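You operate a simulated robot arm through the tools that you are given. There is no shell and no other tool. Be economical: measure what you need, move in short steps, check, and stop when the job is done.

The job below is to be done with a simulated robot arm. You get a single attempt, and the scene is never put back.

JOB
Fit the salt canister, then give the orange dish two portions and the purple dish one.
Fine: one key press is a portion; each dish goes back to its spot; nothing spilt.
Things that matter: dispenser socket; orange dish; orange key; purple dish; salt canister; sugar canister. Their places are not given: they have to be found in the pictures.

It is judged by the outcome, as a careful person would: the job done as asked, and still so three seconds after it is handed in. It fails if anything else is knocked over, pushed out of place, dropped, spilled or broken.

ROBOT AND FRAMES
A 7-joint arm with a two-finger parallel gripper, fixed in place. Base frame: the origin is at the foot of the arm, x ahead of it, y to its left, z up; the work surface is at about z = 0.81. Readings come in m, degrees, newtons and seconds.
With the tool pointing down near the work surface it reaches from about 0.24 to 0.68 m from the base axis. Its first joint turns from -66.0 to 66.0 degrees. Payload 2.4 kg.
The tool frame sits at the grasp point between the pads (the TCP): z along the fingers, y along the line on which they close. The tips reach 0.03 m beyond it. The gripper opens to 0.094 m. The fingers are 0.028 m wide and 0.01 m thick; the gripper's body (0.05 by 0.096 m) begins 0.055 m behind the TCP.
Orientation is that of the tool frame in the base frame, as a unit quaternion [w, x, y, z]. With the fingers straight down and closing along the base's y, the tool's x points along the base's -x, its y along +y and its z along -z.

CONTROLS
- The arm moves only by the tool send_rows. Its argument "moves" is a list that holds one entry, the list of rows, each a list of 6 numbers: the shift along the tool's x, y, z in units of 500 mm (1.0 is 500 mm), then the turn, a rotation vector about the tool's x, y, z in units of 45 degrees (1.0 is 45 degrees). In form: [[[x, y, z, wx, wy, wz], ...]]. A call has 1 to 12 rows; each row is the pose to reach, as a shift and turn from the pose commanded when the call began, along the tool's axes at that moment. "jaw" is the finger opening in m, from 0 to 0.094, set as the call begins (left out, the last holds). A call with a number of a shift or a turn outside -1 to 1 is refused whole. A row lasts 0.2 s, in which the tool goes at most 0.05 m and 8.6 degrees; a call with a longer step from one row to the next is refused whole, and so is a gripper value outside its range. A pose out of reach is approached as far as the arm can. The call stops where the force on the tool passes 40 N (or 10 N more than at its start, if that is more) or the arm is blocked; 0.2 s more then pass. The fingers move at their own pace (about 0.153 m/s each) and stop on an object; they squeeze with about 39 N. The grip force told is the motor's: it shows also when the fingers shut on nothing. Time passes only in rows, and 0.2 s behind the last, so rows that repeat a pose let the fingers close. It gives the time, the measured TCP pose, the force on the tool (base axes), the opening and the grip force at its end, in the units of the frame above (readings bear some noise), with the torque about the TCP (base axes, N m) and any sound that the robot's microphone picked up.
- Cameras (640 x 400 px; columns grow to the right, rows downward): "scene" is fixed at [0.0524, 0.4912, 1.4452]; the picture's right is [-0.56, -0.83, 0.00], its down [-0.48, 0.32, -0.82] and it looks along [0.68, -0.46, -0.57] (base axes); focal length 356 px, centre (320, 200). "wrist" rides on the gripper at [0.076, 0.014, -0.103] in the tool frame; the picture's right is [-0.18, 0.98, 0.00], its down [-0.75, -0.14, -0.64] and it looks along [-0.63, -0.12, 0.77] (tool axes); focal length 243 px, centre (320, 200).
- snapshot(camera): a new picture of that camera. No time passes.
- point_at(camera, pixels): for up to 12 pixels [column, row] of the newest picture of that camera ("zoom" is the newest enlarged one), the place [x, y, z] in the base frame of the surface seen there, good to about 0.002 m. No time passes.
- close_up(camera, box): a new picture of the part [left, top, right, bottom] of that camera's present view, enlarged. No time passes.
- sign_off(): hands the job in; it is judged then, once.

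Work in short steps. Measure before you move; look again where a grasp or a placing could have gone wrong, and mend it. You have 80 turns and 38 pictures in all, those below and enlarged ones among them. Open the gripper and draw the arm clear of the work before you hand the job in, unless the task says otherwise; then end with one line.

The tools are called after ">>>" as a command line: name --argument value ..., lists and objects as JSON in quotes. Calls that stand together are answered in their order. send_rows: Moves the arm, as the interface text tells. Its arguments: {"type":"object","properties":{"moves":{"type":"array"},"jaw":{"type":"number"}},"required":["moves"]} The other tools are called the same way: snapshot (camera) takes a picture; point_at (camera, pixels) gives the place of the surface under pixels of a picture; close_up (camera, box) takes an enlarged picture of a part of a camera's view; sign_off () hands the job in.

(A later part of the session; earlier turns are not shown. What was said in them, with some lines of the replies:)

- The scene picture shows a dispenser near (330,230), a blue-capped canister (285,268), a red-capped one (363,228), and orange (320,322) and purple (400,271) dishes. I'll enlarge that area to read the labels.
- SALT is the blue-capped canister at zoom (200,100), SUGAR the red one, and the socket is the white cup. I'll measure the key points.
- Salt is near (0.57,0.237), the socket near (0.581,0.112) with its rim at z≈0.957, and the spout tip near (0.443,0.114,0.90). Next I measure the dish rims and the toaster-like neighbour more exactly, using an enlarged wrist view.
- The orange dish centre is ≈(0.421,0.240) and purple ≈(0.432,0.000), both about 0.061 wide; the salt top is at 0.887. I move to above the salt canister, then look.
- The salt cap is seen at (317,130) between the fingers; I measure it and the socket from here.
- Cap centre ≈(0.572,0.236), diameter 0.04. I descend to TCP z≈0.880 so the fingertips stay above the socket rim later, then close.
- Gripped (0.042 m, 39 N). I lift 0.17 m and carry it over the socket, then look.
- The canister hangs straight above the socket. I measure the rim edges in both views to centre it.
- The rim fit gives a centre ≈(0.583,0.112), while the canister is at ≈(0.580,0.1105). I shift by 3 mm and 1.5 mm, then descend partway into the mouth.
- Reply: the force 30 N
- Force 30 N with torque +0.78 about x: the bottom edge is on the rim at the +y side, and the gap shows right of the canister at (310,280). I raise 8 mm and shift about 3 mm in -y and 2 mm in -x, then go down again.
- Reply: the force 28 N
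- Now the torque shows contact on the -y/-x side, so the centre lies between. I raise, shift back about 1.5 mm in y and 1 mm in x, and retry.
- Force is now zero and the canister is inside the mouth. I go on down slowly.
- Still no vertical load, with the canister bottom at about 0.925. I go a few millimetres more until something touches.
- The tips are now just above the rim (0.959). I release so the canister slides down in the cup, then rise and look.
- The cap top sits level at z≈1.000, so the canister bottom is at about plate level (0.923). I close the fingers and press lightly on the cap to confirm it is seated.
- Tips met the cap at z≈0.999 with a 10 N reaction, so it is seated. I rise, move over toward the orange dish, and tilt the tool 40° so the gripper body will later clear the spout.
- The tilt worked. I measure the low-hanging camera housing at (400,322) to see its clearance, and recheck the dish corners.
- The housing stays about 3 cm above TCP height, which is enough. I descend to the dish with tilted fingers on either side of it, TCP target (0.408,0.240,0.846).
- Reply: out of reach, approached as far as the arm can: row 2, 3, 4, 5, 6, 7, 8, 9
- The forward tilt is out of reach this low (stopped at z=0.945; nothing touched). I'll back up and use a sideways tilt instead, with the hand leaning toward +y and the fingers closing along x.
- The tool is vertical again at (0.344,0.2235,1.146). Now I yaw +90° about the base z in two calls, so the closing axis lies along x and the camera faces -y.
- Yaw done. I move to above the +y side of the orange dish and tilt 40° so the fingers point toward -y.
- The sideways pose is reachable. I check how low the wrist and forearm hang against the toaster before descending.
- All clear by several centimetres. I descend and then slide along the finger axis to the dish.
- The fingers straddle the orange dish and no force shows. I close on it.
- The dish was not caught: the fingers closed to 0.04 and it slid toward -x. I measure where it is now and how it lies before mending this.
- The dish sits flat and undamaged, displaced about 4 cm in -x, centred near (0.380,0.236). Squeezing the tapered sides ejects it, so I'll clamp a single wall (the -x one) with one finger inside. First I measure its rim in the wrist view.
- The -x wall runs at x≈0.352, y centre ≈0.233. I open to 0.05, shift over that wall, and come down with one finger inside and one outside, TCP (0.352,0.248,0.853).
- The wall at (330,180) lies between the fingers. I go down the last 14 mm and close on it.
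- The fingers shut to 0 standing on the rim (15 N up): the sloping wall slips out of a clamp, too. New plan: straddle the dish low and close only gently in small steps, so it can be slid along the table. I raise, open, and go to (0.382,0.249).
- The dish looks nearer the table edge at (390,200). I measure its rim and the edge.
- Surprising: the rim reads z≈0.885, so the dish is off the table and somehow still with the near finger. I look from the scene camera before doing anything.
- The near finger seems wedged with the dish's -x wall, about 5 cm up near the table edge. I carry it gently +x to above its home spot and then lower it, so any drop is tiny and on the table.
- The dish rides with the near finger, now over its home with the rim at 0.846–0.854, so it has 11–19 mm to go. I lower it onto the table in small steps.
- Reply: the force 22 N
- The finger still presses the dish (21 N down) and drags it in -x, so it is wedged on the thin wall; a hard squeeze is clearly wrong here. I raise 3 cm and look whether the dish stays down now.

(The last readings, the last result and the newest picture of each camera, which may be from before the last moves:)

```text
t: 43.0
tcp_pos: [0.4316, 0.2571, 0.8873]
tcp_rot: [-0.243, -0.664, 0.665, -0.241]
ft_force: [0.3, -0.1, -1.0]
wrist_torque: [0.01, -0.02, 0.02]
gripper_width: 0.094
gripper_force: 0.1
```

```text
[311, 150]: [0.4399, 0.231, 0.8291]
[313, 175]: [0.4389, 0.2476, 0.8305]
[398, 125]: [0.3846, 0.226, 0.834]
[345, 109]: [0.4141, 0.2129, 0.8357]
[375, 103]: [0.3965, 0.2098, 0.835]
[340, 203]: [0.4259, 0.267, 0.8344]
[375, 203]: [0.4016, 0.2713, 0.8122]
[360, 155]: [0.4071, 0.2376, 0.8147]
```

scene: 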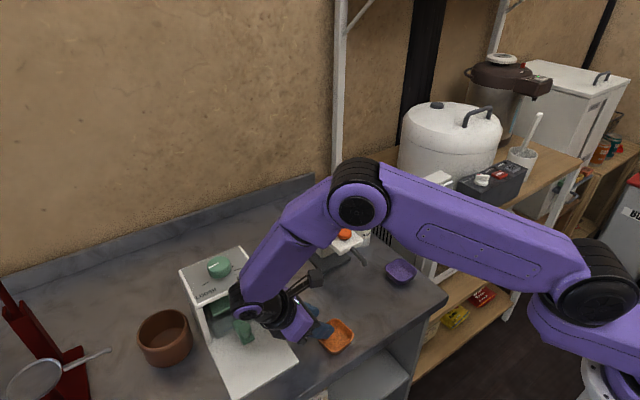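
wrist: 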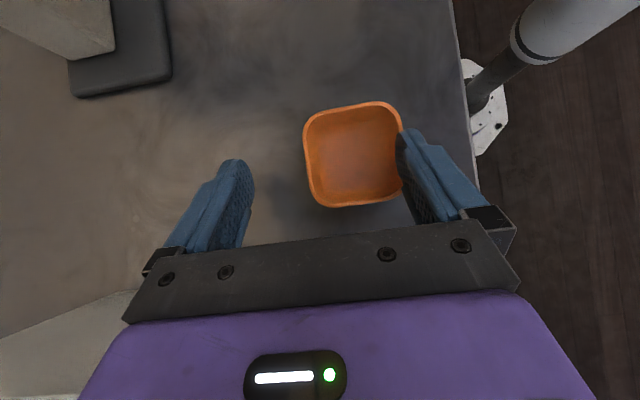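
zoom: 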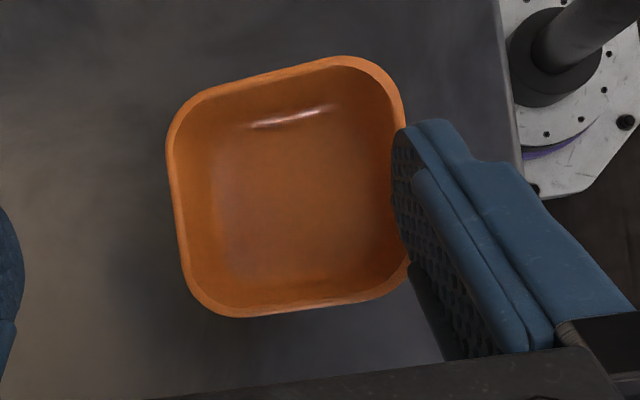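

The rim is at 0.835 and the floor at 0.815 again: the dish is free and standing on the table. I measure its exact pose in this zoom.

>>> point_at --camera "zoom" --pixels '[[169, 150], [178, 210], [190, 265], [210, 97], [270, 75], [330, 60], [402, 105], [240, 314], [300, 307], [360, 296], [270, 190], [395, 130]]'

```text
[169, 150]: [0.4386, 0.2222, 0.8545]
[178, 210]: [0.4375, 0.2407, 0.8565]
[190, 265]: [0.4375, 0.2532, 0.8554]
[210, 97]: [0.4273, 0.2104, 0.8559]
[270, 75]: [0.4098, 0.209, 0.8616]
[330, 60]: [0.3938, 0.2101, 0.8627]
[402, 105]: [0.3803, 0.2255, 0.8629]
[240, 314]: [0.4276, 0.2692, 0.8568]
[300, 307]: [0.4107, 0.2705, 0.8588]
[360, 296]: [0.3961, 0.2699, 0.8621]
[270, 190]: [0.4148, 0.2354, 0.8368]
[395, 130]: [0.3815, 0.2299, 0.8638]
```

This zoom shows the rim at 0.855–0.863, so the dish is still hanging from the near finger's lower corner by about 8 mm of wall. I set it back on the table and close the jaw in small steps, so the far finger holds the other wall and the near finger comes off.

>>> send_rows --moves '[[[-0.012, 0, 0.014, 0, 0, 0], [-0.024, 0, 0.028, 0, 0, 0], [-0.033, 0, 0.039, 0, 0, 0], [-0.033, 0, 0.039, 0, 0, 0]]]'

>>> send_rows --moves '[[[0, 0, 0, 0, 0, 0], [0, 0, 0, 0, 0, 0]]]' --jaw 0.066

>>> send_rows --moves '[[[0, 0, 0, 0, 0, 0], [0, 0, 0, 0, 0, 0]]]' --jaw 0.058

```text
t: 44.0
tcp_pos: [0.4327, 0.2582, 0.8622]
tcp_rot: [0.241, 0.665, -0.664, 0.243]
ft_force: [1.0, 1.7, 4.5]
wrist_torque: [-0.07, -0.07, 0.03]
gripper_width: 0.0941
gripper_force: 0.0
```

```text
t: 44.6
tcp_pos: [0.4315, 0.2584, 0.8628]
tcp_rot: [-0.242, -0.664, 0.665, -0.242]
ft_force: [-0.7, 0.9, 4.5]
wrist_torque: [-0.06, -0.1, 0.03]
gripper_width: 0.0661
gripper_force: 0.3
```

```text
t: 45.2
tcp_pos: [0.4319, 0.2581, 0.8621]
tcp_rot: [0.242, 0.665, -0.665, 0.241]
ft_force: [-0.1, -1.8, 2.2]
wrist_torque: [-0.08, -0.07, -0.06]
gripper_width: 0.0582
gripper_force: 0.4
```

No squeeze yet at 0.058 (0.4 N). I go a bit further.

>>> send_rows --moves '[[[0, 0, 0, 0, 0, 0], [0, 0, 0, 0, 0, 0]]]' --jaw 0.053

>>> close_up --camera "wrist" --box '[220, 80, 440, 240]'

```text
t: 45.8
tcp_pos: [0.4321, 0.2578, 0.8629]
tcp_rot: [0.241, 0.665, -0.664, 0.242]
ft_force: [-1.7, 0.2, 3.8]
wrist_torque: [0.02, -0.04, -0.01]
gripper_width: 0.0541
gripper_force: 39.4
```

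```text
2.50 times, centred on (330, 160) of wrist
```

zoom: 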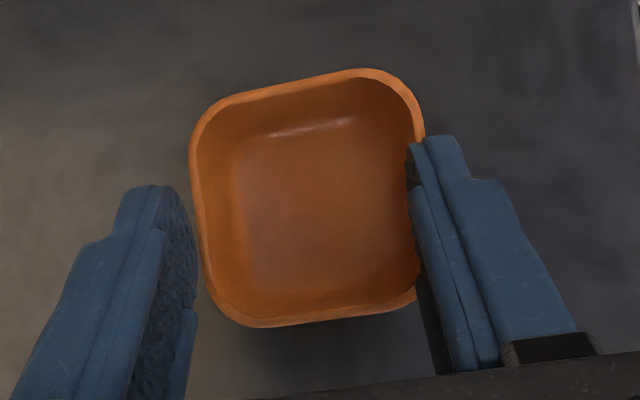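

This zoom is telling: the dish's -x rim at (420,130) sits in the slot between the fingertip's rubber pad and its backing, and now both fingers hold it firmly (0.054 m, 39 N). I use this hold to carry the dish under the spout, so I measure its pose first.

>>> point_at --camera "zoom" --pixels '[[193, 150], [200, 220], [210, 285], [232, 102], [290, 85], [350, 72], [415, 105], [260, 322], [320, 316], [390, 305], [300, 200], [410, 295]]'

```text
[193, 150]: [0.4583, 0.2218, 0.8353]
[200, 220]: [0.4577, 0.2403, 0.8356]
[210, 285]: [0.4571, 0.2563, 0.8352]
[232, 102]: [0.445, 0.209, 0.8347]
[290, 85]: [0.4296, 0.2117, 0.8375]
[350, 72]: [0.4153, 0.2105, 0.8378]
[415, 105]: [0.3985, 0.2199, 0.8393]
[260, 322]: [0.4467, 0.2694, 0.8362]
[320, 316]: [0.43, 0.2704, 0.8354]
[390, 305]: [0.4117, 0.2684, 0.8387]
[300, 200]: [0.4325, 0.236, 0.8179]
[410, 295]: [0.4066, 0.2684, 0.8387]
```

Dish centre ≈(0.428,0.240), i.e. TCP+(-0.004,-0.018). I lift 15 mm and carry it slowly so the dish centre arrives at (0.440,0.112) under the spout, still slightly raised.

>>> send_rows --moves '[[[0.01, 0, -0.012, 0, 0, 0], [0.019, 0, -0.023, 0, 0, 0], [0.051, -0.004, 0.004, 0, 0, 0], [0.084, -0.008, 0.032, 0, 0, 0], [0.117, -0.012, 0.059, 0, 0, 0], [0.15, -0.016, 0.087, 0, 0, 0], [0.182, -0.02, 0.114, 0, 0, 0], [0.215, -0.024, 0.142, 0, 0, 0], [0.215, -0.024, 0.142, 0, 0, 0]]]'

>>> close_up --camera "scene" --box '[270, 200, 430, 300]'

```text
t: 47.8
tcp_pos: [0.4448, 0.1283, 0.8788]
tcp_rot: [-0.242, -0.664, 0.665, -0.242]
ft_force: [0.5, -0.2, -1.3]
wrist_torque: [0.0, -0.04, 0.01]
gripper_width: 0.0543
gripper_force: 38.6
```

```text
4.00 times, centred on (350, 250) of scene
```

zoom: 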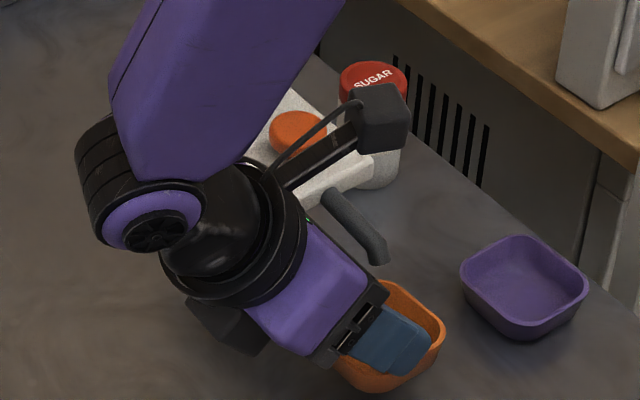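

The dish hangs under the spout tip at zoom (378,262). I lower it to the table, then open the jaw slightly while shifting so that the near finger stays still and unloaded.

>>> send_rows --moves '[[[-0.007, 0, 0.008, 0, 0, 0], [-0.014, 0, 0.016, 0, 0, 0], [-0.02, 0, 0.024, 0, 0, 0], [-0.02, 0, 0.024, 0, 0, 0]]]'

>>> send_rows --moves '[[[0, -0.008, 0, 0, 0, 0], [0, -0.008, 0, 0, 0, 0]]]' --jaw 0.062

```text
t: 48.8
tcp_pos: [0.446, 0.1294, 0.8638]
tcp_rot: [-0.242, -0.664, 0.665, -0.243]
ft_force: [-3.0, 0.2, 14.9]
wrist_torque: [-0.1, -0.18, -0.01]
gripper_width: 0.0545
gripper_force: 39.3
```

```text
t: 49.4
tcp_pos: [0.4489, 0.1296, 0.8624]
tcp_rot: [-0.242, -0.664, 0.665, -0.242]
ft_force: [-0.1, -0.5, 3.2]
wrist_torque: [-0.12, -0.02, -0.07]
gripper_width: 0.0622
gripper_force: 0.1
```

Unloaded now. I raise 3 cm straight up and check in the wrist view whether the dish stayed.

>>> send_rows --moves '[[[0.013, 0, -0.015, 0, 0, 0], [0.026, 0, -0.031, 0, 0, 0], [0.039, 0, -0.046, 0, 0, 0], [0.039, 0, -0.046, 0, 0, 0]]]'

>>> close_up --camera "wrist" --box '[220, 80, 440, 240]'

>>> point_at --camera "zoom" --pixels '[[193, 150], [200, 220], [232, 102], [290, 85], [350, 72], [415, 105], [260, 322], [320, 316], [390, 305], [300, 200], [350, 200], [300, 250]]'

```text
t: 49.9
tcp_pos: [0.4465, 0.1336, 0.8712]
tcp_rot: [0.238, 0.672, -0.659, 0.238]
ft_force: [1.0, 2.3, -1.0]
wrist_torque: [-0.07, 0.02, 0.13]
gripper_width: 0.0623
gripper_force: 0.3
stopped in row 2: the force on the tool passed its limit at 51 N (the readings are from after the stop); the commanded pose is now the measured one
```

```text
2.50 times, centred on (330, 160) of wrist
```

zoom: 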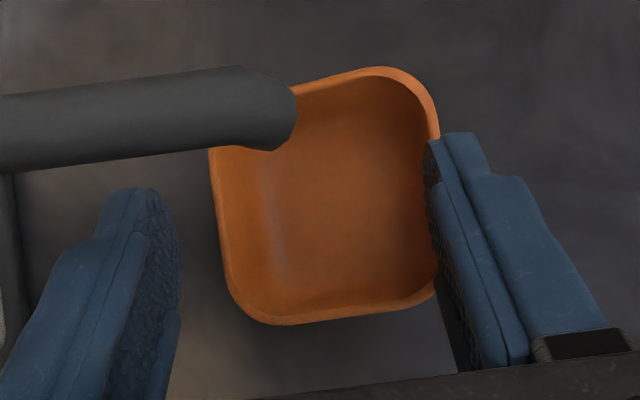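

```text
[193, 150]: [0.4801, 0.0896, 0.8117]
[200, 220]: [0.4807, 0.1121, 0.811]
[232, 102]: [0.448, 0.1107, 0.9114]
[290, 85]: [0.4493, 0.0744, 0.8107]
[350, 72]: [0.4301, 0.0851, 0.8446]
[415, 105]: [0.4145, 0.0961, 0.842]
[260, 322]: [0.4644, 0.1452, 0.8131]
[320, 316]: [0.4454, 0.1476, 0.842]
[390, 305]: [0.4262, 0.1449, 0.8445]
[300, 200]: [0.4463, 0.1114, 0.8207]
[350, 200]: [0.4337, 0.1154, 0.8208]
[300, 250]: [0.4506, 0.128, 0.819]
```

Force stop at 51 N: the far finger's upper part met the plate's underside, and the dish (rim 0.843) still clings to the near fingertip. I back out to the open area in +y, lift the dish, and roll slightly so the far finger can later go inside the dish and hold it down.

>>> send_rows --moves '[[[-0.004, 0.0, 0.005, 0, 0, 0], [-0.034, 0.005, -0.021, 0, 0, 0], [-0.065, 0.01, -0.046, 0, 0, 0], [-0.096, 0.015, -0.072, 0, 0, 0], [-0.126, 0.02, -0.098, 0, 0, 0], [-0.157, 0.03, -0.124, 0, 0, 0], [-0.13, 0.03, -0.155, 0, 0, 0], [-0.106, 0.03, -0.185, 0.085, 0, 0.071], [-0.106, 0.03, -0.185, 0.085, 0, 0.071]]]'

>>> send_rows --moves '[[[0, 0, 0, 0, 0, 0], [0, 0, 0, 0, 0, 0]]]' --jaw 0.036

>>> close_up --camera "wrist" --box '[220, 80, 440, 240]'

```text
t: 51.9
tcp_pos: [0.4305, 0.2336, 0.9081]
tcp_rot: [-0.211, -0.659, 0.671, -0.267]
ft_force: [-0.8, -0.3, -0.5]
wrist_torque: [0.01, -0.02, 0.03]
gripper_width: 0.0619
gripper_force: 0.1
```

```text
t: 52.5
tcp_pos: [0.4306, 0.2334, 0.9081]
tcp_rot: [-0.211, -0.659, 0.671, -0.267]
ft_force: [0.7, 0.0, -0.1]
wrist_torque: [-0.04, -0.01, -0.01]
gripper_width: 0.036
gripper_force: 0.0
```

```text
2.50 times, centred on (330, 160) of wrist
```

zoom: 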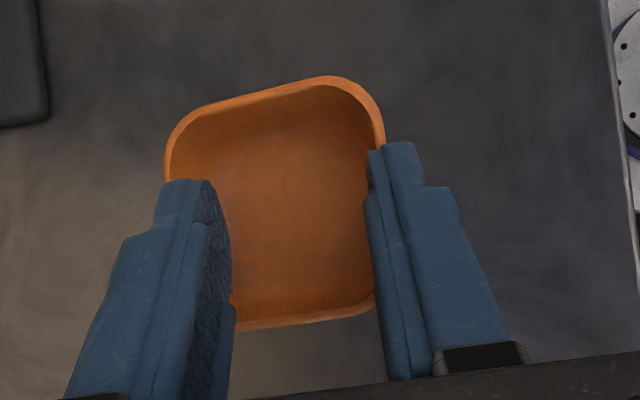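

The far finger has gone over the +x rim to the inside (jaw 0.036, no force). I shift 5 cm in -y to free space and lower the dish onto the table.

>>> send_rows --moves '[[[0.038, 0, 0.032, 0, 0, 0], [0.077, 0, 0.064, 0, 0, 0], [0.057, 0.003, 0.088, 0, 0, 0], [0.037, 0.006, 0.112, 0, 0, 0], [0.028, 0.007, 0.122, 0, 0, 0], [0.02, 0.008, 0.131, 0, 0, 0], [0.02, 0.008, 0.131, 0, 0, 0]]]'

```text
t: 54.1
tcp_pos: [0.4305, 0.1852, 0.8639]
tcp_rot: [-0.21, -0.66, 0.67, -0.267]
ft_force: [-0.9, -0.8, 0.7]
wrist_torque: [-0.13, -0.05, -0.03]
gripper_width: 0.0361
gripper_force: 0.4
```

The dish is at table height with little force. Now I roll so that the far finger presses down inside the dish while the near finger rises out of the rim.

>>> send_rows --moves '[[[-0.002, -0.007, 0.003, -0.14, 0, -0.118], [-0.005, -0.014, 0.006, -0.281, 0, -0.235], [-0.007, -0.022, 0.008, -0.421, 0, -0.353], [-0.009, -0.029, 0.011, -0.562, 0, -0.471], [-0.009, -0.029, 0.011, -0.562, 0, -0.471]]]'

>>> close_up --camera "scene" --box '[280, 220, 400, 310]'

```text
t: 55.3
tcp_pos: [0.4449, 0.183, 0.8575]
tcp_rot: [0.395, 0.709, -0.58, 0.072]
ft_force: [-0.7, 0.3, 1.4]
wrist_torque: [-0.04, -0.04, 0.0]
gripper_width: 0.0351
gripper_force: 0.1
```

```text
4.44 times, centred on (340, 265) of scene
```

zoom: 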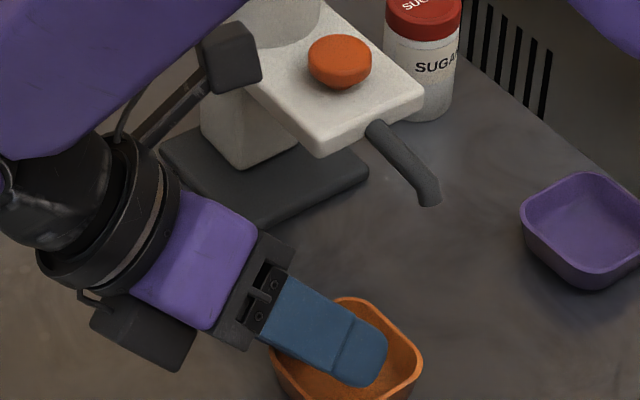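

The near finger now seems to be out over the dish interior. I check the rim height and positions from this zoom.

>>> point_at --camera "zoom" --pixels '[[345, 300], [385, 330], [418, 370], [400, 393], [275, 355], [395, 375], [370, 375], [320, 360], [340, 380], [380, 345], [430, 205], [430, 195]]'

```text
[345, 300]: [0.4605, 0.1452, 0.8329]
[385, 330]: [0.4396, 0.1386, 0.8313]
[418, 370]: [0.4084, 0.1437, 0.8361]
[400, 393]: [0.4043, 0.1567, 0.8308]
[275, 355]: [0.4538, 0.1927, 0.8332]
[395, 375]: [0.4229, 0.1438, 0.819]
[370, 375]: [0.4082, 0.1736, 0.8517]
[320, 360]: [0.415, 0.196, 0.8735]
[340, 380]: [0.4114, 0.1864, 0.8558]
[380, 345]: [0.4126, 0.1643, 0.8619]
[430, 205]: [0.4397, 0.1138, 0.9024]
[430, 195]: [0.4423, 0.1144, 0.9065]
```

The dish stands flat (rim 0.833–0.836, centre ≈(0.433,0.168)) and the near finger is above the rim. I raise straight up and unroll; from here on I'll move dishes only by pushing them.

>>> send_rows --moves '[[[0.019, 0.016, -0.023, 0, 0, 0], [0.038, 0.031, -0.045, 0, 0, 0], [0.057, 0.047, -0.068, 0, 0, 0], [0.057, 0.047, -0.068, 0.12, 0, 0.1], [0.057, 0.047, -0.068, 0.239, 0, 0.2], [0.057, 0.047, -0.068, 0.358, 0, 0.3], [0.057, 0.047, -0.068, 0.477, 0, 0.4], [0.057, 0.047, -0.068, 0.477, 0, 0.4]]]'

>>> send_rows --moves '[[[0, 0, 0, 0, -0.15, 0], [0, 0, 0, 0, -0.3, 0], [0, 0, 0, 0, -0.444, 0], [0, 0, 0, 0, -0.444, 0]]]' --jaw 0.084

```text
t: 57.1
tcp_pos: [0.4468, 0.1853, 0.9083]
tcp_rot: [0.239, 0.671, -0.66, 0.239]
ft_force: [-0.1, -0.2, -0.5]
wrist_torque: [0.0, 0.01, 0.02]
gripper_width: 0.0364
gripper_force: 0.0
```

```text
t: 58.1
tcp_pos: [0.4466, 0.185, 0.9075]
tcp_rot: [0.121, 0.702, -0.692, 0.117]
ft_force: [-0.2, 0.1, 0.3]
wrist_torque: [0.02, 0.06, 0.01]
gripper_width: 0.0841
gripper_force: 0.0
```

I take one wrist snapshot to confirm that the dish stayed on the table and to get its exact pose.

>>> snapshot --camera "wrist"

```text
3 pictures are left
```

wrist: 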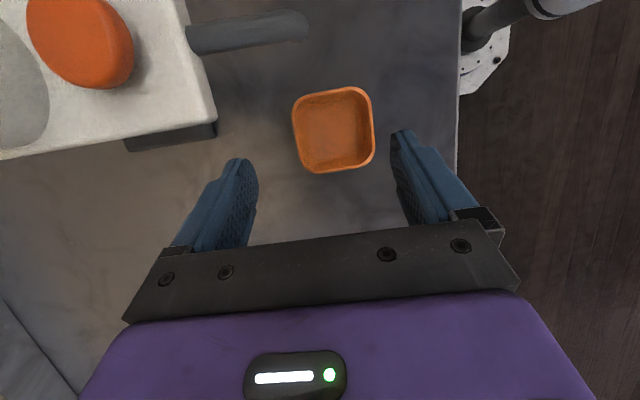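

>>> point_at --camera "wrist" --pixels '[[294, 120], [297, 145], [371, 110], [374, 135], [320, 92], [350, 88], [325, 171], [350, 168], [335, 130], [300, 12], [302, 30], [300, 22]]'

>>> point_at --camera "wrist" --pixels '[[214, 117], [187, 20], [128, 40], [110, 80], [80, 40], [145, 145], [215, 130], [240, 15], [240, 48], [290, 20], [308, 25], [60, 60]]'

```text
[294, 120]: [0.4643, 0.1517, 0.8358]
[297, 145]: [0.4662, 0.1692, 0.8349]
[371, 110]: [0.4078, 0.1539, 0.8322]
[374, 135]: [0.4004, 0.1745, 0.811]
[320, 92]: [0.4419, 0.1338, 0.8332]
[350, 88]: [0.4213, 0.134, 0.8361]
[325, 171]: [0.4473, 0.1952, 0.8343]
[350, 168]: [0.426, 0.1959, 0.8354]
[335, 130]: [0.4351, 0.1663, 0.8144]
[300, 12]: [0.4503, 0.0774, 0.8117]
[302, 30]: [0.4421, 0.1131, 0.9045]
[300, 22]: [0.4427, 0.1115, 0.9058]
```

```text
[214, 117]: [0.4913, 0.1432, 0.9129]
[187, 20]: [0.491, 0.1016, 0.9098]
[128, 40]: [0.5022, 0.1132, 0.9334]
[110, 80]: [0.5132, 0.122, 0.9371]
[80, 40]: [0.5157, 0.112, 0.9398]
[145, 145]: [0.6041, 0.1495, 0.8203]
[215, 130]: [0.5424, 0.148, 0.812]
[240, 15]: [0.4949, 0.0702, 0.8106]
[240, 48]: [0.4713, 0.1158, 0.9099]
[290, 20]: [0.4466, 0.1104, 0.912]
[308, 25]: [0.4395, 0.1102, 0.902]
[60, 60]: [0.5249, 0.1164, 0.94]
```

The dish is free and flat, centre ≈(0.436,0.165); the spout outlet is ≈(0.443,0.112) and the dispenser hasn't moved (plate corner x 0.491). I go behind the dish (+y side) with nearly closed fingers.

>>> send_rows --moves '[[[-0.038, 0.01, -0.014, 0, 0, 0], [-0.077, 0.017, -0.028, 0, 0, 0], [-0.09, 0.017, 0.01, 0, 0, 0], [-0.104, 0.017, 0.048, 0, 0, 0], [-0.118, 0.017, 0.085, 0, 0, 0], [-0.118, 0.017, 0.085, 0, 0, 0]]]' --jaw 0.008

```text
t: 59.5
tcp_pos: [0.4352, 0.2242, 0.8493]
tcp_rot: [0.121, 0.702, -0.692, 0.118]
ft_force: [0.2, 0.4, 0.6]
wrist_torque: [0.01, -0.02, 0.02]
gripper_width: 0.0079
gripper_force: 0.1
```

Positioned behind the dish at z 0.849. I push it slowly 63 mm in -y.

>>> send_rows --moves '[[[0.015, 0, 0.005, 0, 0, 0], [0.03, 0, 0.011, 0, 0, 0], [0.045, 0, 0.016, 0, 0, 0], [0.06, 0, 0.022, 0, 0, 0], [0.074, 0, 0.027, 0, 0, 0], [0.088, 0, 0.032, 0, 0, 0], [0.1, 0, 0.036, 0, 0, 0], [0.11, 0, 0.04, 0, 0, 0], [0.118, 0, 0.043, 0, 0, 0], [0.118, 0, 0.043, 0, 0, 0]]]'

>>> close_up --camera "wrist" --box '[200, 0, 440, 150]'

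```text
t: 61.7
tcp_pos: [0.4373, 0.1615, 0.8489]
tcp_rot: [0.121, 0.702, -0.692, 0.117]
ft_force: [-0.5, 0.9, 0.0]
wrist_torque: [-0.01, -0.01, -0.01]
gripper_width: 0.0079
gripper_force: 0.1
```

```text
2.67 times, centred on (320, 75) of wrist
```

zoom: 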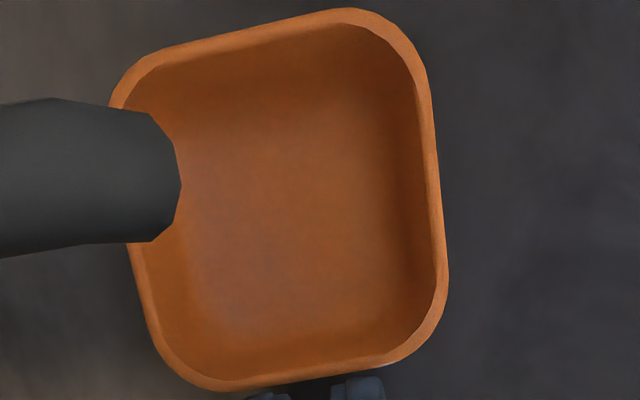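

>>> point_at --camera "zoom" --pixels '[[250, 35], [330, 15], [430, 120], [440, 230], [240, 385], [350, 368], [150, 320], [115, 90], [178, 185], [150, 118], [150, 238], [280, 200]]'

```text
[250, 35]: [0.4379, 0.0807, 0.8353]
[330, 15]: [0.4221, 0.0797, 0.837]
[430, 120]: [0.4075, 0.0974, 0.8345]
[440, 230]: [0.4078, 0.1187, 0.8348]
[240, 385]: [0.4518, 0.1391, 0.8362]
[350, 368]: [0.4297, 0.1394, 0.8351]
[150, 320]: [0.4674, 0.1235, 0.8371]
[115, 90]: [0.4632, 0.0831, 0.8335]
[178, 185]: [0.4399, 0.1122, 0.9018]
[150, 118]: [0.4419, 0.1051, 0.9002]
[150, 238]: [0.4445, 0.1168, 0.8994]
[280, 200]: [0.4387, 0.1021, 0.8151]
```

The dish centre is ≈(0.4375,0.110), well under the spout outlet ≈(0.443,0.112). I back away in +y, rise, and set the tool vertical.

>>> send_rows --moves '[[[-0.028, 0, -0.01, 0, 0, 0], [-0.056, 0, -0.021, 0, 0, 0], [-0.03, 0, -0.095, 0, 0, 0], [0.0, 0, -0.17, 0, 0, 0], [0.027, 0, -0.245, 0, 0, 0], [0.054, 0, -0.32, 0, 0, 0], [0.081, 0, -0.397, 0, 0, 0], [0.081, 0, -0.397, 0, -0.144, 0], [0.081, 0, -0.397, 0, -0.288, 0], [0.081, 0, -0.397, 0, -0.431, 0], [0.081, 0, -0.397, 0, -0.431, 0]]]' --jaw 0.0

```text
t: 64.1
tcp_pos: [0.4394, 0.1913, 1.0479]
tcp_rot: [0.003, 0.711, -0.703, -0.002]
ft_force: [0.9, -0.4, 0.1]
wrist_torque: [0.01, 0.01, 0.02]
gripper_width: 0.0001
gripper_force: 32.6
```

Vertical at (0.439,0.191,1.048). I move over the key (0.512,0.112) and down to the tips about 15 mm above it.

>>> send_rows --moves '[[[0.04, -0.036, 0, 0, 0, 0], [0.08, -0.072, 0, 0, 0, 0], [0.12, -0.109, 0, 0, 0, 0], [0.159, -0.145, 0, 0, 0, 0], [0.159, -0.145, 0.04, 0, 0, 0], [0.159, -0.145, 0.08, 0, 0, 0], [0.159, -0.145, 0.12, 0, 0, 0], [0.159, -0.145, 0.12, 0, 0, 0]]]'

```text
t: 65.9
tcp_pos: [0.511, 0.1148, 0.9856]
tcp_rot: [0.002, 0.712, -0.702, -0.001]
ft_force: [0.1, -0.1, 0.3]
wrist_torque: [0.02, 0.05, 0.0]
gripper_width: 0.0
gripper_force: 33.4
```

Just above the key. One press: down to about 6 mm below the key top and back up, listening for the sound.

>>> send_rows --moves '[[[0.004, 0, 0.014, 0, 0, 0], [0.004, 0, 0.024, 0, 0, 0], [0.004, 0, 0.03, 0, 0, 0], [0.004, 0, 0.035, 0, 0, 0], [0.004, 0, 0.039, 0, 0, 0], [0.004, 0, 0.039, 0, 0, 0], [0.004, 0, 0.025, 0, 0, 0], [0.004, 0, 0.01, 0, 0, 0], [0.004, 0, 0.0, 0, 0, 0]]]'

```text
t: 67.9
tcp_pos: [0.5115, 0.1113, 0.9892]
tcp_rot: [0.004, 0.711, -0.703, -0.002]
ft_force: [-0.5, -0.4, 0.8]
wrist_torque: [0.01, 0.03, -0.02]
gripper_width: 0.0001
gripper_force: 32.8
```

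No sound was reported, so the press probably fell short. I go down again and stop at depth to read the force.

>>> send_rows --moves '[[[0, 0, 0.02, 0, 0, 0], [0, 0, 0.034, 0, 0, 0], [0, 0, 0.039, 0, 0, 0], [0, 0, 0.039, 0, 0, 0]]]'

```text
t: 68.9
tcp_pos: [0.5123, 0.1101, 0.968]
tcp_rot: [0.003, 0.711, -0.703, -0.002]
ft_force: [0.5, 0.7, -0.3]
wrist_torque: [0.04, 0.02, -0.02]
gripper_width: 0.0
gripper_force: 32.8
```

No contact force yet at z 0.968. I continue down in 2 mm steps.

>>> send_rows --moves '[[[0, 0, 0.004, 0, 0, 0], [0, 0, 0.008, 0, 0, 0], [0, 0, 0.008, 0, 0, 0]]]'

```text
t: 69.7
tcp_pos: [0.5132, 0.1093, 0.9652]
tcp_rot: [0.003, 0.711, -0.703, -0.002]
ft_force: [-0.2, -1.5, 2.4]
wrist_torque: [-0.09, 0.01, -0.01]
gripper_width: 0.0
gripper_force: 33.0
```

Contact begins (2.4 N). I press further, 4 mm more, in small steps.

>>> send_rows --moves '[[[0, 0, 0.004, 0, 0, 0], [0, 0, 0.008, 0, 0, 0], [0, 0, 0.008, 0, 0, 0]]]'

```text
t: 70.5
tcp_pos: [0.5138, 0.1104, 0.9616]
tcp_rot: [0.003, 0.711, -0.703, -0.002]
ft_force: [1.8, -1.4, 5.0]
wrist_torque: [-0.07, -0.11, -0.02]
gripper_width: 0.0
gripper_force: 33.2
heard: click
```

A click: portion one. I release fully, pause, then press again to the same depth.

>>> send_rows --moves '[[[0, 0, -0.015, 0, 0, 0], [0, 0, -0.035, 0, 0, 0], [0, 0, -0.045, 0, 0, 0], [0, 0, -0.045, 0, 0, 0], [0, 0, -0.045, 0, 0, 0]]]'

>>> send_rows --moves '[[[0, 0, 0.015, 0, 0, 0], [0, 0, 0.03, 0, 0, 0], [0, 0, 0.038, 0, 0, 0], [0, 0, 0.042, 0, 0, 0], [0, 0, 0.046, 0, 0, 0], [0, 0, 0.046, 0, 0, 0]]]'

```text
t: 71.7
tcp_pos: [0.5127, 0.1095, 0.9826]
tcp_rot: [0.003, 0.711, -0.703, -0.001]
ft_force: [-0.4, -0.2, 0.2]
wrist_torque: [-0.02, 0.03, -0.01]
gripper_width: 0.0001
gripper_force: 32.7
```

```text
t: 73.1
tcp_pos: [0.5129, 0.1089, 0.9605]
tcp_rot: [0.002, 0.711, -0.703, -0.002]
ft_force: [2.9, 1.7, 7.6]
wrist_torque: [0.08, -0.15, 0.0]
gripper_width: 0.0001
gripper_force: 33.3
heard: click
```

Second click: the orange dish has its two portions. Now I rise, move clear to the +y side and tilt 30°, in order to tow the dish home by hooking lightly inside its +y wall.

>>> send_rows --moves '[[[0, 0, -0.06, 0, 0, 0], [0, 0, -0.13, 0, 0, 0], [0, 0, -0.2, 0, 0, 0], [-0.053, 0.053, -0.2, 0, 0, 0], [-0.106, 0.106, -0.2, 0, 0, 0], [-0.158, 0.16, -0.2, 0, 0, 0], [-0.158, 0.16, -0.2, 0, 0.167, 0], [-0.158, 0.16, -0.2, 0, 0.333, 0], [-0.158, 0.16, -0.2, 0, 0.5, 0], [-0.158, 0.16, -0.2, 0, 0.667, 0], [-0.158, 0.16, -0.2, 0, 0.667, 0]]]' --jaw 0.0

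>>> point_at --camera "scene" --pixels '[[447, 296], [435, 250], [400, 190]]'

```text
t: 75.5
tcp_pos: [0.4317, 0.1881, 1.0607]
tcp_rot: [0.186, 0.687, -0.678, 0.183]
ft_force: [-0.4, -0.6, 1.1]
wrist_torque: [0.0, 0.02, 0.01]
gripper_width: 0.0
gripper_force: 32.8
```

```text
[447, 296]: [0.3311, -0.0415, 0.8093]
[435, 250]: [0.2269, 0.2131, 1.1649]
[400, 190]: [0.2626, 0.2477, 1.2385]
```

Positioned and tilted. I slide in along the finger axis so that the closed tips enter the dish just inside its +y wall, above the salt.

>>> send_rows --moves '[[[-0.05, 0, 0.085, 0, 0, 0], [-0.099, 0, 0.171, 0, 0, 0], [-0.099, 0, 0.23, 0, 0, 0], [-0.099, 0, 0.29, 0, 0, 0], [-0.099, 0, 0.35, 0, 0, 0], [-0.099, 0, 0.38, 0, 0, 0], [-0.099, 0, 0.4, 0, 0, 0], [-0.099, 0, 0.414, 0, 0, 0], [-0.099, 0, 0.414, 0, 0, 0]]]'

```text
t: 77.5
tcp_pos: [0.4305, 0.1274, 0.8576]
tcp_rot: [0.185, 0.688, -0.678, 0.182]
ft_force: [0.9, -1.4, -0.3]
wrist_torque: [0.02, 0.01, 0.01]
gripper_width: 0.0001
gripper_force: 33.7
```

No force; the fingertips are inside. I tow slowly to +y by 136 mm, drifting 1 cm to -x.

>>> send_rows --moves '[[[-0.014, 0.0, -0.008, 0, 0, 0], [-0.035, 0.002, -0.02, 0, 0, 0], [-0.059, 0.004, -0.034, 0, 0, 0], [-0.083, 0.006, -0.048, 0, 0, 0], [-0.108, 0.008, -0.062, 0, 0, 0], [-0.133, 0.01, -0.077, 0, 0, 0], [-0.158, 0.012, -0.091, 0, 0, 0], [-0.183, 0.014, -0.106, 0, 0, 0], [-0.206, 0.016, -0.119, 0, 0, 0], [-0.224, 0.018, -0.129, 0, 0, 0], [-0.236, 0.02, -0.136, 0, 0, 0], [-0.236, 0.02, -0.136, 0, 0, 0]]]'

>>> snapshot --camera "wrist"

```text
t: 80.1
tcp_pos: [0.4174, 0.2647, 0.8564]
tcp_rot: [0.185, 0.688, -0.678, 0.182]
ft_force: [0.1, -0.5, -0.2]
wrist_torque: [-0.02, -0.03, 0.02]
gripper_width: 0.0
gripper_force: 33.4
```

```text
1 pictures are left
```

wrist: 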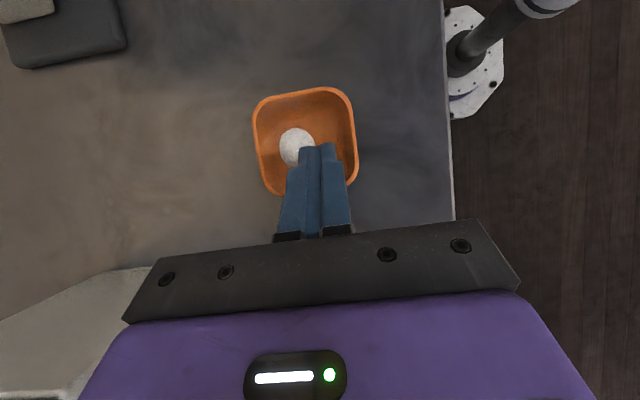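

The tow worked and the white salt pile shows at (296,147) in the orange dish. I measure the dish pose at its spot.

>>> point_at --camera "wrist" --pixels '[[254, 125], [260, 160], [352, 110], [356, 150], [285, 95], [325, 89], [278, 190], [348, 180], [296, 147], [330, 115]]'

```text
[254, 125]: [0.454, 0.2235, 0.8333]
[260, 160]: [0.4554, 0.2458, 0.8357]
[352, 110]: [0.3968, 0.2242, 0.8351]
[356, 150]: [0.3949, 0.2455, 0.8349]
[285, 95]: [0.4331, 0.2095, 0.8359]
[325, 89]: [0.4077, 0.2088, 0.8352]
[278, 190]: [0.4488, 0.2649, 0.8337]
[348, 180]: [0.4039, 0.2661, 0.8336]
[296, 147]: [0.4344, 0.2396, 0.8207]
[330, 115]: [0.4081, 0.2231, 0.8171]
```

The orange dish centre is ≈(0.425,0.239) against home (0.421,0.240), which is good. I unload, back the fingers out along their axis, and meanwhile measure the purple dish in the scene view.

>>> send_rows --moves '[[[0.01, 0, 0.006, 0, 0, 0], [0.01, 0, -0.03, 0, 0, 0], [0.01, 0, -0.1, 0, 0, 0], [0.01, 0, -0.18, 0, 0, 0], [0.05, 0, -0.24, 0, 0, 0], [0.1, 0, -0.31, 0, 0, 0], [0.1, 0, -0.31, 0, 0, 0]]]'

>>> point_at --camera "scene" --pixels '[[386, 266.5], [390, 263], [397, 259.5], [405, 262], [412, 265], [416, 268], [387, 272], [392, 277], [400, 281], [408, 277], [400, 271], [402, 258.5]]'

```text
t: 81.7
tcp_pos: [0.4182, 0.2959, 1.0181]
tcp_rot: [0.185, 0.688, -0.678, 0.183]
ft_force: [0.3, 0.6, -0.1]
wrist_torque: [0.0, 0.02, 0.01]
gripper_width: 0.0
gripper_force: 33.4
```

```text
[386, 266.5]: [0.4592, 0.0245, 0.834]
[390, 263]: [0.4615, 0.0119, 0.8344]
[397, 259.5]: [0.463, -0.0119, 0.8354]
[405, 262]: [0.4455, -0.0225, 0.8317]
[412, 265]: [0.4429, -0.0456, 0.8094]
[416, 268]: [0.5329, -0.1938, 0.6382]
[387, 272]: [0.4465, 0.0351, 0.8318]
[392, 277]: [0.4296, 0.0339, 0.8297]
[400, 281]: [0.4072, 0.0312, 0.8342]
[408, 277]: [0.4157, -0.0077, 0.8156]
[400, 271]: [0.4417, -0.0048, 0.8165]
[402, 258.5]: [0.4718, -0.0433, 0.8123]
```

Purple: +x rim 0.463, +y rim 0.034, so the centre is ≈(0.433,0.0035). I carry the tilted hand high over to its +y side, staying above the spout.

>>> send_rows --moves '[[[0.059, -0.003, 0.041, 0, 0, 0], [0.118, -0.007, 0.082, 0, 0, 0], [0.177, -0.01, 0.123, 0, 0, 0], [0.236, -0.013, 0.164, 0, 0, 0], [0.295, -0.017, 0.205, 0, 0, 0], [0.354, -0.02, 0.246, 0, 0, 0], [0.354, -0.02, 0.246, 0, 0, 0]]]'

```text
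t: 83.3
tcp_pos: [0.4316, 0.0825, 0.9998]
tcp_rot: [0.185, 0.688, -0.678, 0.183]
ft_force: [0.3, -0.6, -0.2]
wrist_torque: [-0.05, -0.01, -0.01]
gripper_width: 0.0
gripper_force: 33.2
```

At (0.432,0.0825,1.000). I descend and slide into the purple dish just inside its +y wall.

>>> send_rows --moves '[[[-0.02, 0.004, 0.034, 0, 0, 0], [-0.039, 0.007, 0.068, 0, 0, 0], [-0.04, 0.007, 0.13, 0, 0, 0], [-0.04, 0.007, 0.19, 0, 0, 0], [-0.04, 0.007, 0.25, 0, 0, 0], [-0.04, 0.007, 0.28, 0, 0, 0], [-0.04, 0.007, 0.3, 0, 0, 0], [-0.04, 0.007, 0.309, 0, 0, 0], [-0.04, 0.007, 0.309, 0, 0, 0]]]'

```text
t: 85.3
tcp_pos: [0.4272, 0.0215, 0.8562]
tcp_rot: [0.185, 0.688, -0.678, 0.182]
ft_force: [0.1, -0.1, 0.5]
wrist_torque: [0.0, 0.02, -0.01]
gripper_width: 0.0
gripper_force: 32.9
```

No force; the tips are inside. But towing to +y would bring the gripper body into the spout, so I must push purple from its -y side instead. I check what stands beyond the table there, using the last scene picture.

>>> point_at --camera "scene" --pixels '[[425, 262], [435, 272], [440, 260], [450, 245], [430, 240], [420, 235], [410, 225], [430, 290], [440, 290], [395, 225], [465, 240], [390, 240]]'

```text
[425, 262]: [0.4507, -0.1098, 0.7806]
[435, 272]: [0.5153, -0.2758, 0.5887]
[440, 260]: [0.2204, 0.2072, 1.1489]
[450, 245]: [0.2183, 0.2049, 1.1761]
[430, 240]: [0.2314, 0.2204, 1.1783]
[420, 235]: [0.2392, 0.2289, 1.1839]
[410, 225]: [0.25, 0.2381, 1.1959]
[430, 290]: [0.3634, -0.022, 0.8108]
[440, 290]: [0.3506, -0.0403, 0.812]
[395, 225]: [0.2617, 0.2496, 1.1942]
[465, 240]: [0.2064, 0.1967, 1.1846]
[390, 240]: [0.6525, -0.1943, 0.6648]
```

Beyond the table there is only the shelf (top ≈0.865 at y≈-0.11), so a vertical hand on the -y side has room. I back out, rise and untilt.

>>> send_rows --moves '[[[0, 0, -0.06, 0, 0, 0], [0, 0, -0.14, 0, 0, 0], [0, 0, -0.22, 0, 0, 0], [0.03, 0, -0.3, 0, 0, 0], [0.07, 0, -0.37, 0, 0, 0], [0.07, 0, -0.37, 0, -0.168, 0], [0.07, 0, -0.37, 0, -0.336, 0], [0.07, 0, -0.37, 0, -0.504, 0], [0.07, 0, -0.37, 0, -0.671, 0], [0.07, 0, -0.37, 0, -0.671, 0]]]'

```text
t: 87.5
tcp_pos: [0.4292, 0.0856, 1.0305]
tcp_rot: [0.002, 0.711, -0.703, -0.003]
ft_force: [-0.8, -0.4, 0.1]
wrist_torque: [0.0, -0.01, 0.0]
gripper_width: 0.0
gripper_force: 32.6
```

Vertical at (0.429,0.086,1.03). I move across to y=-0.055 and descend behind the purple dish.

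>>> send_rows --moves '[[[0.07, 0, 0, 0, 0, 0.014], [0.14, 0, 0, 0, 0, 0.014], [0.21, -0.002, 0, 0, 0, 0.014], [0.281, -0.003, 0, 0, 0, 0.014], [0.281, -0.003, 0.08, 0, 0, 0.014], [0.281, -0.003, 0.16, 0, 0, 0.014], [0.281, -0.003, 0.23, 0, 0, 0.014], [0.281, -0.003, 0.3, 0, 0, 0.014], [0.281, -0.003, 0.34, 0, 0, 0.014], [0.281, -0.003, 0.362, 0, 0, 0.014], [0.281, -0.003, 0.362, 0, 0, 0.014]]]' --jaw 0.01

```text
t: 89.9
tcp_pos: [0.4294, -0.0543, 0.8476]
tcp_rot: [0.003, 0.707, -0.707, -0.003]
ft_force: [-0.9, -0.4, 0.3]
wrist_torque: [0.0, 0.05, 0.01]
gripper_width: 0.0099
gripper_force: 0.0
```

In position, no force. I push the purple dish slowly to +y by 121 mm, drifting 6 mm to +x.

>>> send_rows --moves '[[[-0.024, 0, 0, 0, 0, 0], [-0.05, -0.001, 0, 0, 0, 0], [-0.076, -0.003, 0, 0, 0, 0], [-0.102, -0.004, 0, 0, 0, 0], [-0.128, -0.006, 0, 0, 0, 0], [-0.154, -0.007, 0, 0, 0, 0], [-0.18, -0.009, 0, 0, 0, 0], [-0.204, -0.01, 0, 0, 0, 0], [-0.224, -0.011, 0, 0, 0, 0], [-0.236, -0.012, 0, 0, 0, 0], [-0.242, -0.012, 0, 0, 0, 0], [-0.242, -0.012, 0, 0, 0, 0]]]'

```text
t: 92.5
tcp_pos: [0.4363, 0.0609, 0.8527]
tcp_rot: [-0.003, -0.704, 0.71, 0.005]
ft_force: [-6.1, -5.9, 9.6]
wrist_torque: [0.8, -0.49, 0.12]
gripper_width: 0.0098
gripper_force: 0.0
stopped in row 12: the force on the tool passed its limit at 42 N (the readings are from after the stop); the commanded pose is now the measured one
```

Something stopped it at the very end (42 N), probably the gripper's wide bracket near the plate corner. I back off in -y and rise, then use my last picture on the scene to check the dish and dispenser.

>>> send_rows --moves '[[[0.015, 0.01, 0, 0, 0, 0], [0.04, 0.01, 0, 0, 0, 0], [0.08, 0.01, -0.03, 0, 0, 0], [0.12, 0.01, -0.1, 0, 0, 0], [0.16, 0.01, -0.18, 0, 0, 0], [0.2, 0.01, -0.26, 0, 0, 0], [0.22, 0.01, -0.35, 0, 0, 0], [0.22, 0.01, -0.42, 0, 0, 0], [0.22, 0.01, -0.42, 0, 0, 0]]]' --jaw 0.0

>>> snapshot --camera "scene"

```text
t: 94.5
tcp_pos: [0.4344, -0.0475, 1.0619]
tcp_rot: [-0.003, -0.705, 0.71, 0.004]
ft_force: [0.6, -0.6, -0.2]
wrist_torque: [0.01, -0.01, -0.01]
gripper_width: 0.0003
gripper_force: 32.9
```

```text
0 pictures are left
```

scene: 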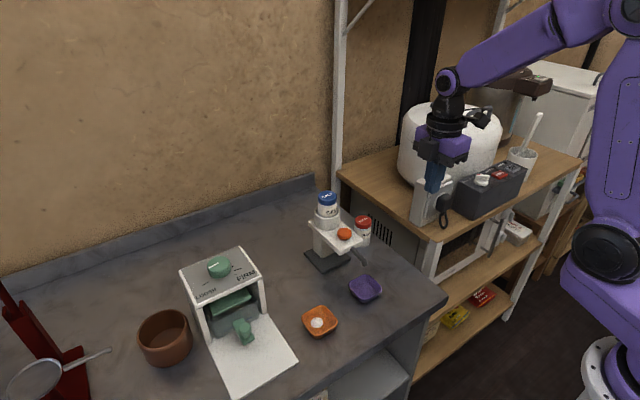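

An unobstructed view: salt in orange at (317,322), purple at (366,288), and the dispenser looks in place. I measure everything.

>>> point_at --camera "scene" --pixels '[[351, 284], [355, 279], [363, 275], [372, 278], [382, 287], [366, 303], [352, 292], [366, 289], [364.7, 264.3], [344, 252], [344.5, 230], [327, 198]]'

>>> point_at --camera "scene" --pixels '[[321, 306.5], [303.5, 320], [337, 318], [318, 322], [330, 262], [310, 248], [339, 216], [315.2, 214], [363, 218], [344, 296], [376, 281], [368, 276]]'

```text
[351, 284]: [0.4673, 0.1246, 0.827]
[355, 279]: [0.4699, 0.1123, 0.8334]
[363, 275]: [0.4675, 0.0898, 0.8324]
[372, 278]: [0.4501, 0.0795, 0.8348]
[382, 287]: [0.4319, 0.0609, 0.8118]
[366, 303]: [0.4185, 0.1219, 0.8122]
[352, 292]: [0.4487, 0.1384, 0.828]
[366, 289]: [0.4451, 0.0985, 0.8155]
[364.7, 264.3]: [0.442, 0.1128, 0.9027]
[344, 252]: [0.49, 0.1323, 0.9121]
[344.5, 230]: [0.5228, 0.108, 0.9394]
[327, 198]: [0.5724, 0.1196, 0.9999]
```

```text
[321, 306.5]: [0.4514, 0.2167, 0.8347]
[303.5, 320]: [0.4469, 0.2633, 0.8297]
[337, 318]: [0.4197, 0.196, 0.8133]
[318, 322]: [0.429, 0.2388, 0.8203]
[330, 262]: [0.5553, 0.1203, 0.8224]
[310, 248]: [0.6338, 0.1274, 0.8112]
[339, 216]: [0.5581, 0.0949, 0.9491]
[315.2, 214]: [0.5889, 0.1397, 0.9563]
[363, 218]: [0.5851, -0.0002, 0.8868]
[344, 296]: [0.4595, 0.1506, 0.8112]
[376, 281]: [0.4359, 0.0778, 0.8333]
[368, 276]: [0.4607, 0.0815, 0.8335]
```

All objects match their places; purple is centred at ≈(0.439,0.108) under the spout. I return over the key.

>>> send_rows --moves '[[[-0.063, -0.031, 0, 0, 0, 0], [-0.126, -0.062, 0, 0, 0, 0], [-0.189, -0.094, 0, 0, 0, 0], [-0.252, -0.125, 0, 0, 0, 0], [-0.315, -0.156, 0, 0, 0, 0], [-0.315, -0.156, 0.05, 0, 0, 0], [-0.315, -0.156, 0.1, 0, 0, 0], [-0.315, -0.156, 0.15, 0, 0, 0], [-0.315, -0.156, 0.15, 0, 0, 0]]]'

```text
t: 96.5
tcp_pos: [0.5106, 0.1096, 0.9875]
tcp_rot: [-0.004, -0.704, 0.71, 0.004]
ft_force: [-0.1, -0.5, -0.5]
wrist_torque: [-0.04, 0.01, -0.01]
gripper_width: 0.0001
gripper_force: 32.9
```

Above the key. I press once, slowly, to the earlier click depth.

>>> send_rows --moves '[[[0, 0, 0.02, 0, 0, 0], [0, 0, 0.034, 0, 0, 0], [0, 0, 0.042, 0, 0, 0], [0, 0, 0.046, 0, 0, 0], [0, 0, 0.05, 0, 0, 0], [0, 0, 0.05, 0, 0, 0]]]'

```text
t: 97.9
tcp_pos: [0.5129, 0.1107, 0.9624]
tcp_rot: [-0.004, -0.704, 0.71, 0.004]
ft_force: [-2.9, 2.0, 2.5]
wrist_torque: [0.06, 0.01, 0.02]
gripper_width: 0.0
gripper_force: 33.0
heard: click
```

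Click: the purple dish has its one portion. I rise, move to the +y side and tilt 20° for the return push.

>>> send_rows --moves '[[[0, 0, -0.06, 0, 0, 0], [0, 0, -0.13, 0, 0, 0], [0, 0, -0.2, 0, 0, 0], [-0.043, 0.051, -0.2, 0, 0, 0], [-0.086, 0.102, -0.2, 0, 0, 0], [-0.128, 0.152, -0.2, 0, 0, 0], [-0.128, 0.152, -0.2, 0, 0.15, 0], [-0.128, 0.152, -0.2, 0, 0.3, 0], [-0.128, 0.152, -0.2, 0, 0.444, 0], [-0.128, 0.152, -0.2, 0, 0.444, 0]]]'

```text
t: 100.1
tcp_pos: [0.4377, 0.1737, 1.0621]
tcp_rot: [-0.127, -0.694, 0.699, -0.12]
ft_force: [0.1, 0.0, -0.2]
wrist_torque: [0.0, 0.03, -0.03]
gripper_width: 0.0003
gripper_force: 33.0
5 turns are left
```

Pushing from +y would bring the hand into the spout, so I'll tow purple home from its -y side instead. I cross over high above and tilt the other way (-25°).

>>> send_rows --moves '[[[0.064, 0.006, 0.023, 0, 0, 0], [0.128, 0.012, 0.046, 0, 0, 0], [0.192, 0.018, 0.07, 0, 0, 0], [0.255, 0.023, 0.093, 0, 0, 0], [0.255, 0.023, 0.093, 0, -0.167, 0], [0.255, 0.023, 0.093, 0, -0.333, 0], [0.255, 0.023, 0.093, 0, -0.5, 0], [0.255, 0.023, 0.093, 0, -0.667, 0], [0.255, 0.023, 0.093, 0, -0.833, 0], [0.255, 0.023, 0.093, 0, -1.0, 0], [0.255, 0.023, 0.093, 0, -1.0, 0]]]' --jaw 0.0

```text
t: 102.5
tcp_pos: [0.4244, 0.0385, 1.0612]
tcp_rot: [0.151, -0.687, 0.693, 0.156]
ft_force: [-0.4, -0.6, 0.1]
wrist_torque: [0.01, 0.03, 0.0]
gripper_width: 0.0
gripper_force: 32.4
4 turns are left
```

Tilted -25° at (0.424,0.0385,1.061). I descend and slide in along the finger axis to just inside the purple dish's -y wall.

>>> send_rows --moves '[[[0.04, -0.004, 0.086, 0, 0, 0], [0.08, -0.009, 0.172, 0, 0, 0], [0.08, -0.009, 0.23, 0, 0, 0], [0.079, -0.009, 0.29, 0, 0, 0], [0.079, -0.009, 0.34, 0, 0, 0], [0.078, -0.009, 0.375, 0, 0, 0], [0.078, -0.009, 0.395, 0, 0, 0], [0.078, -0.009, 0.41, 0, 0, 0], [0.078, -0.009, 0.41, 0, 0, 0]]]'

```text
t: 104.5
tcp_pos: [0.4281, 0.0884, 0.861]
tcp_rot: [0.15, -0.687, 0.694, 0.156]
ft_force: [-0.8, -0.3, -0.2]
wrist_torque: [0.02, 0.02, -0.01]
gripper_width: 0.0001
gripper_force: 32.8
3 turns are left
```

No contact; the tips are inside. I tow to -y by 108 mm to its home spot, then unload, rise straight up and open the jaw.

>>> send_rows --moves '[[[0.006, 0, 0.006, 0, 0, 0], [0.02, 0.001, -0.002, 0, 0, 0], [0.04, 0.002, -0.011, 0, 0, 0], [0.061, 0.003, -0.021, 0, 0, 0], [0.082, 0.004, -0.031, 0, 0, 0], [0.103, 0.006, -0.041, 0, 0, 0], [0.124, 0.007, -0.05, 0, 0, 0], [0.145, 0.008, -0.06, 0, 0, 0], [0.165, 0.01, -0.07, 0, 0, 0], [0.183, 0.011, -0.078, 0, 0, 0], [0.199, 0.012, -0.085, 0, 0, 0], [0.199, 0.012, -0.085, 0, 0, 0]]]'

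>>> send_rows --moves '[[[-0.011, 0, 0.004, 0, 0, 0], [-0.02, 0, -0.02, 0, 0, 0], [-0.05, 0, -0.085, 0, 0, 0], [-0.085, 0, -0.16, 0, 0, 0], [-0.12, 0, -0.235, 0, 0, 0], [-0.155, 0, -0.31, 0, 0, 0], [-0.185, 0, -0.38, 0, 0, 0], [-0.185, 0, -0.38, 0, 0, 0]]]'

>>> send_rows --moves '[[[0, 0, 0, 0, 0, 0], [0, 0, 0, 0, 0, 0], [0, 0, 0, 0, 0, 0]]]' --jaw 0.08

```text
t: 107.1
tcp_pos: [0.4202, -0.019, 0.8565]
tcp_rot: [0.15, -0.687, 0.694, 0.157]
ft_force: [-0.5, 0.7, 0.3]
wrist_torque: [-0.03, 0.0, -0.03]
gripper_width: 0.0
gripper_force: 32.4
```

```text
t: 108.9
tcp_pos: [0.423, -0.014, 1.0692]
tcp_rot: [0.15, -0.686, 0.695, 0.156]
ft_force: [-0.2, -0.4, 0.0]
wrist_torque: [0.01, -0.03, -0.03]
gripper_width: 0.0
gripper_force: 33.1
```

```text
t: 109.7
tcp_pos: [0.4231, -0.0139, 1.0675]
tcp_rot: [0.15, -0.687, 0.694, 0.156]
ft_force: [-0.3, 0.5, 0.0]
wrist_torque: [0.0, 0.01, 0.01]
gripper_width: 0.0798
gripper_force: 0.2
2 turns are left
```

The tow ended at TCP y=-0.019 with no unusual force, which puts purple at about its home spot, though I have no pictures left to confirm it. The arm is raised clear and the gripper is open, so I hand in.

>>> sign_off

```text
The job is handed in.
```

The salt canister is fitted, and by the key clicks the orange dish got two portions and the purple dish one. The orange dish measured within about 4 mm of its spot. The purple dish should be back at its spot too, but I had no pictures left to check it or to look for spilt salt. On the way, my first grips on the empty orange dish slipped and moved it about 4 cm, and the gripper struck something by the dispenser twice; later measurements showed the dispenser in place.
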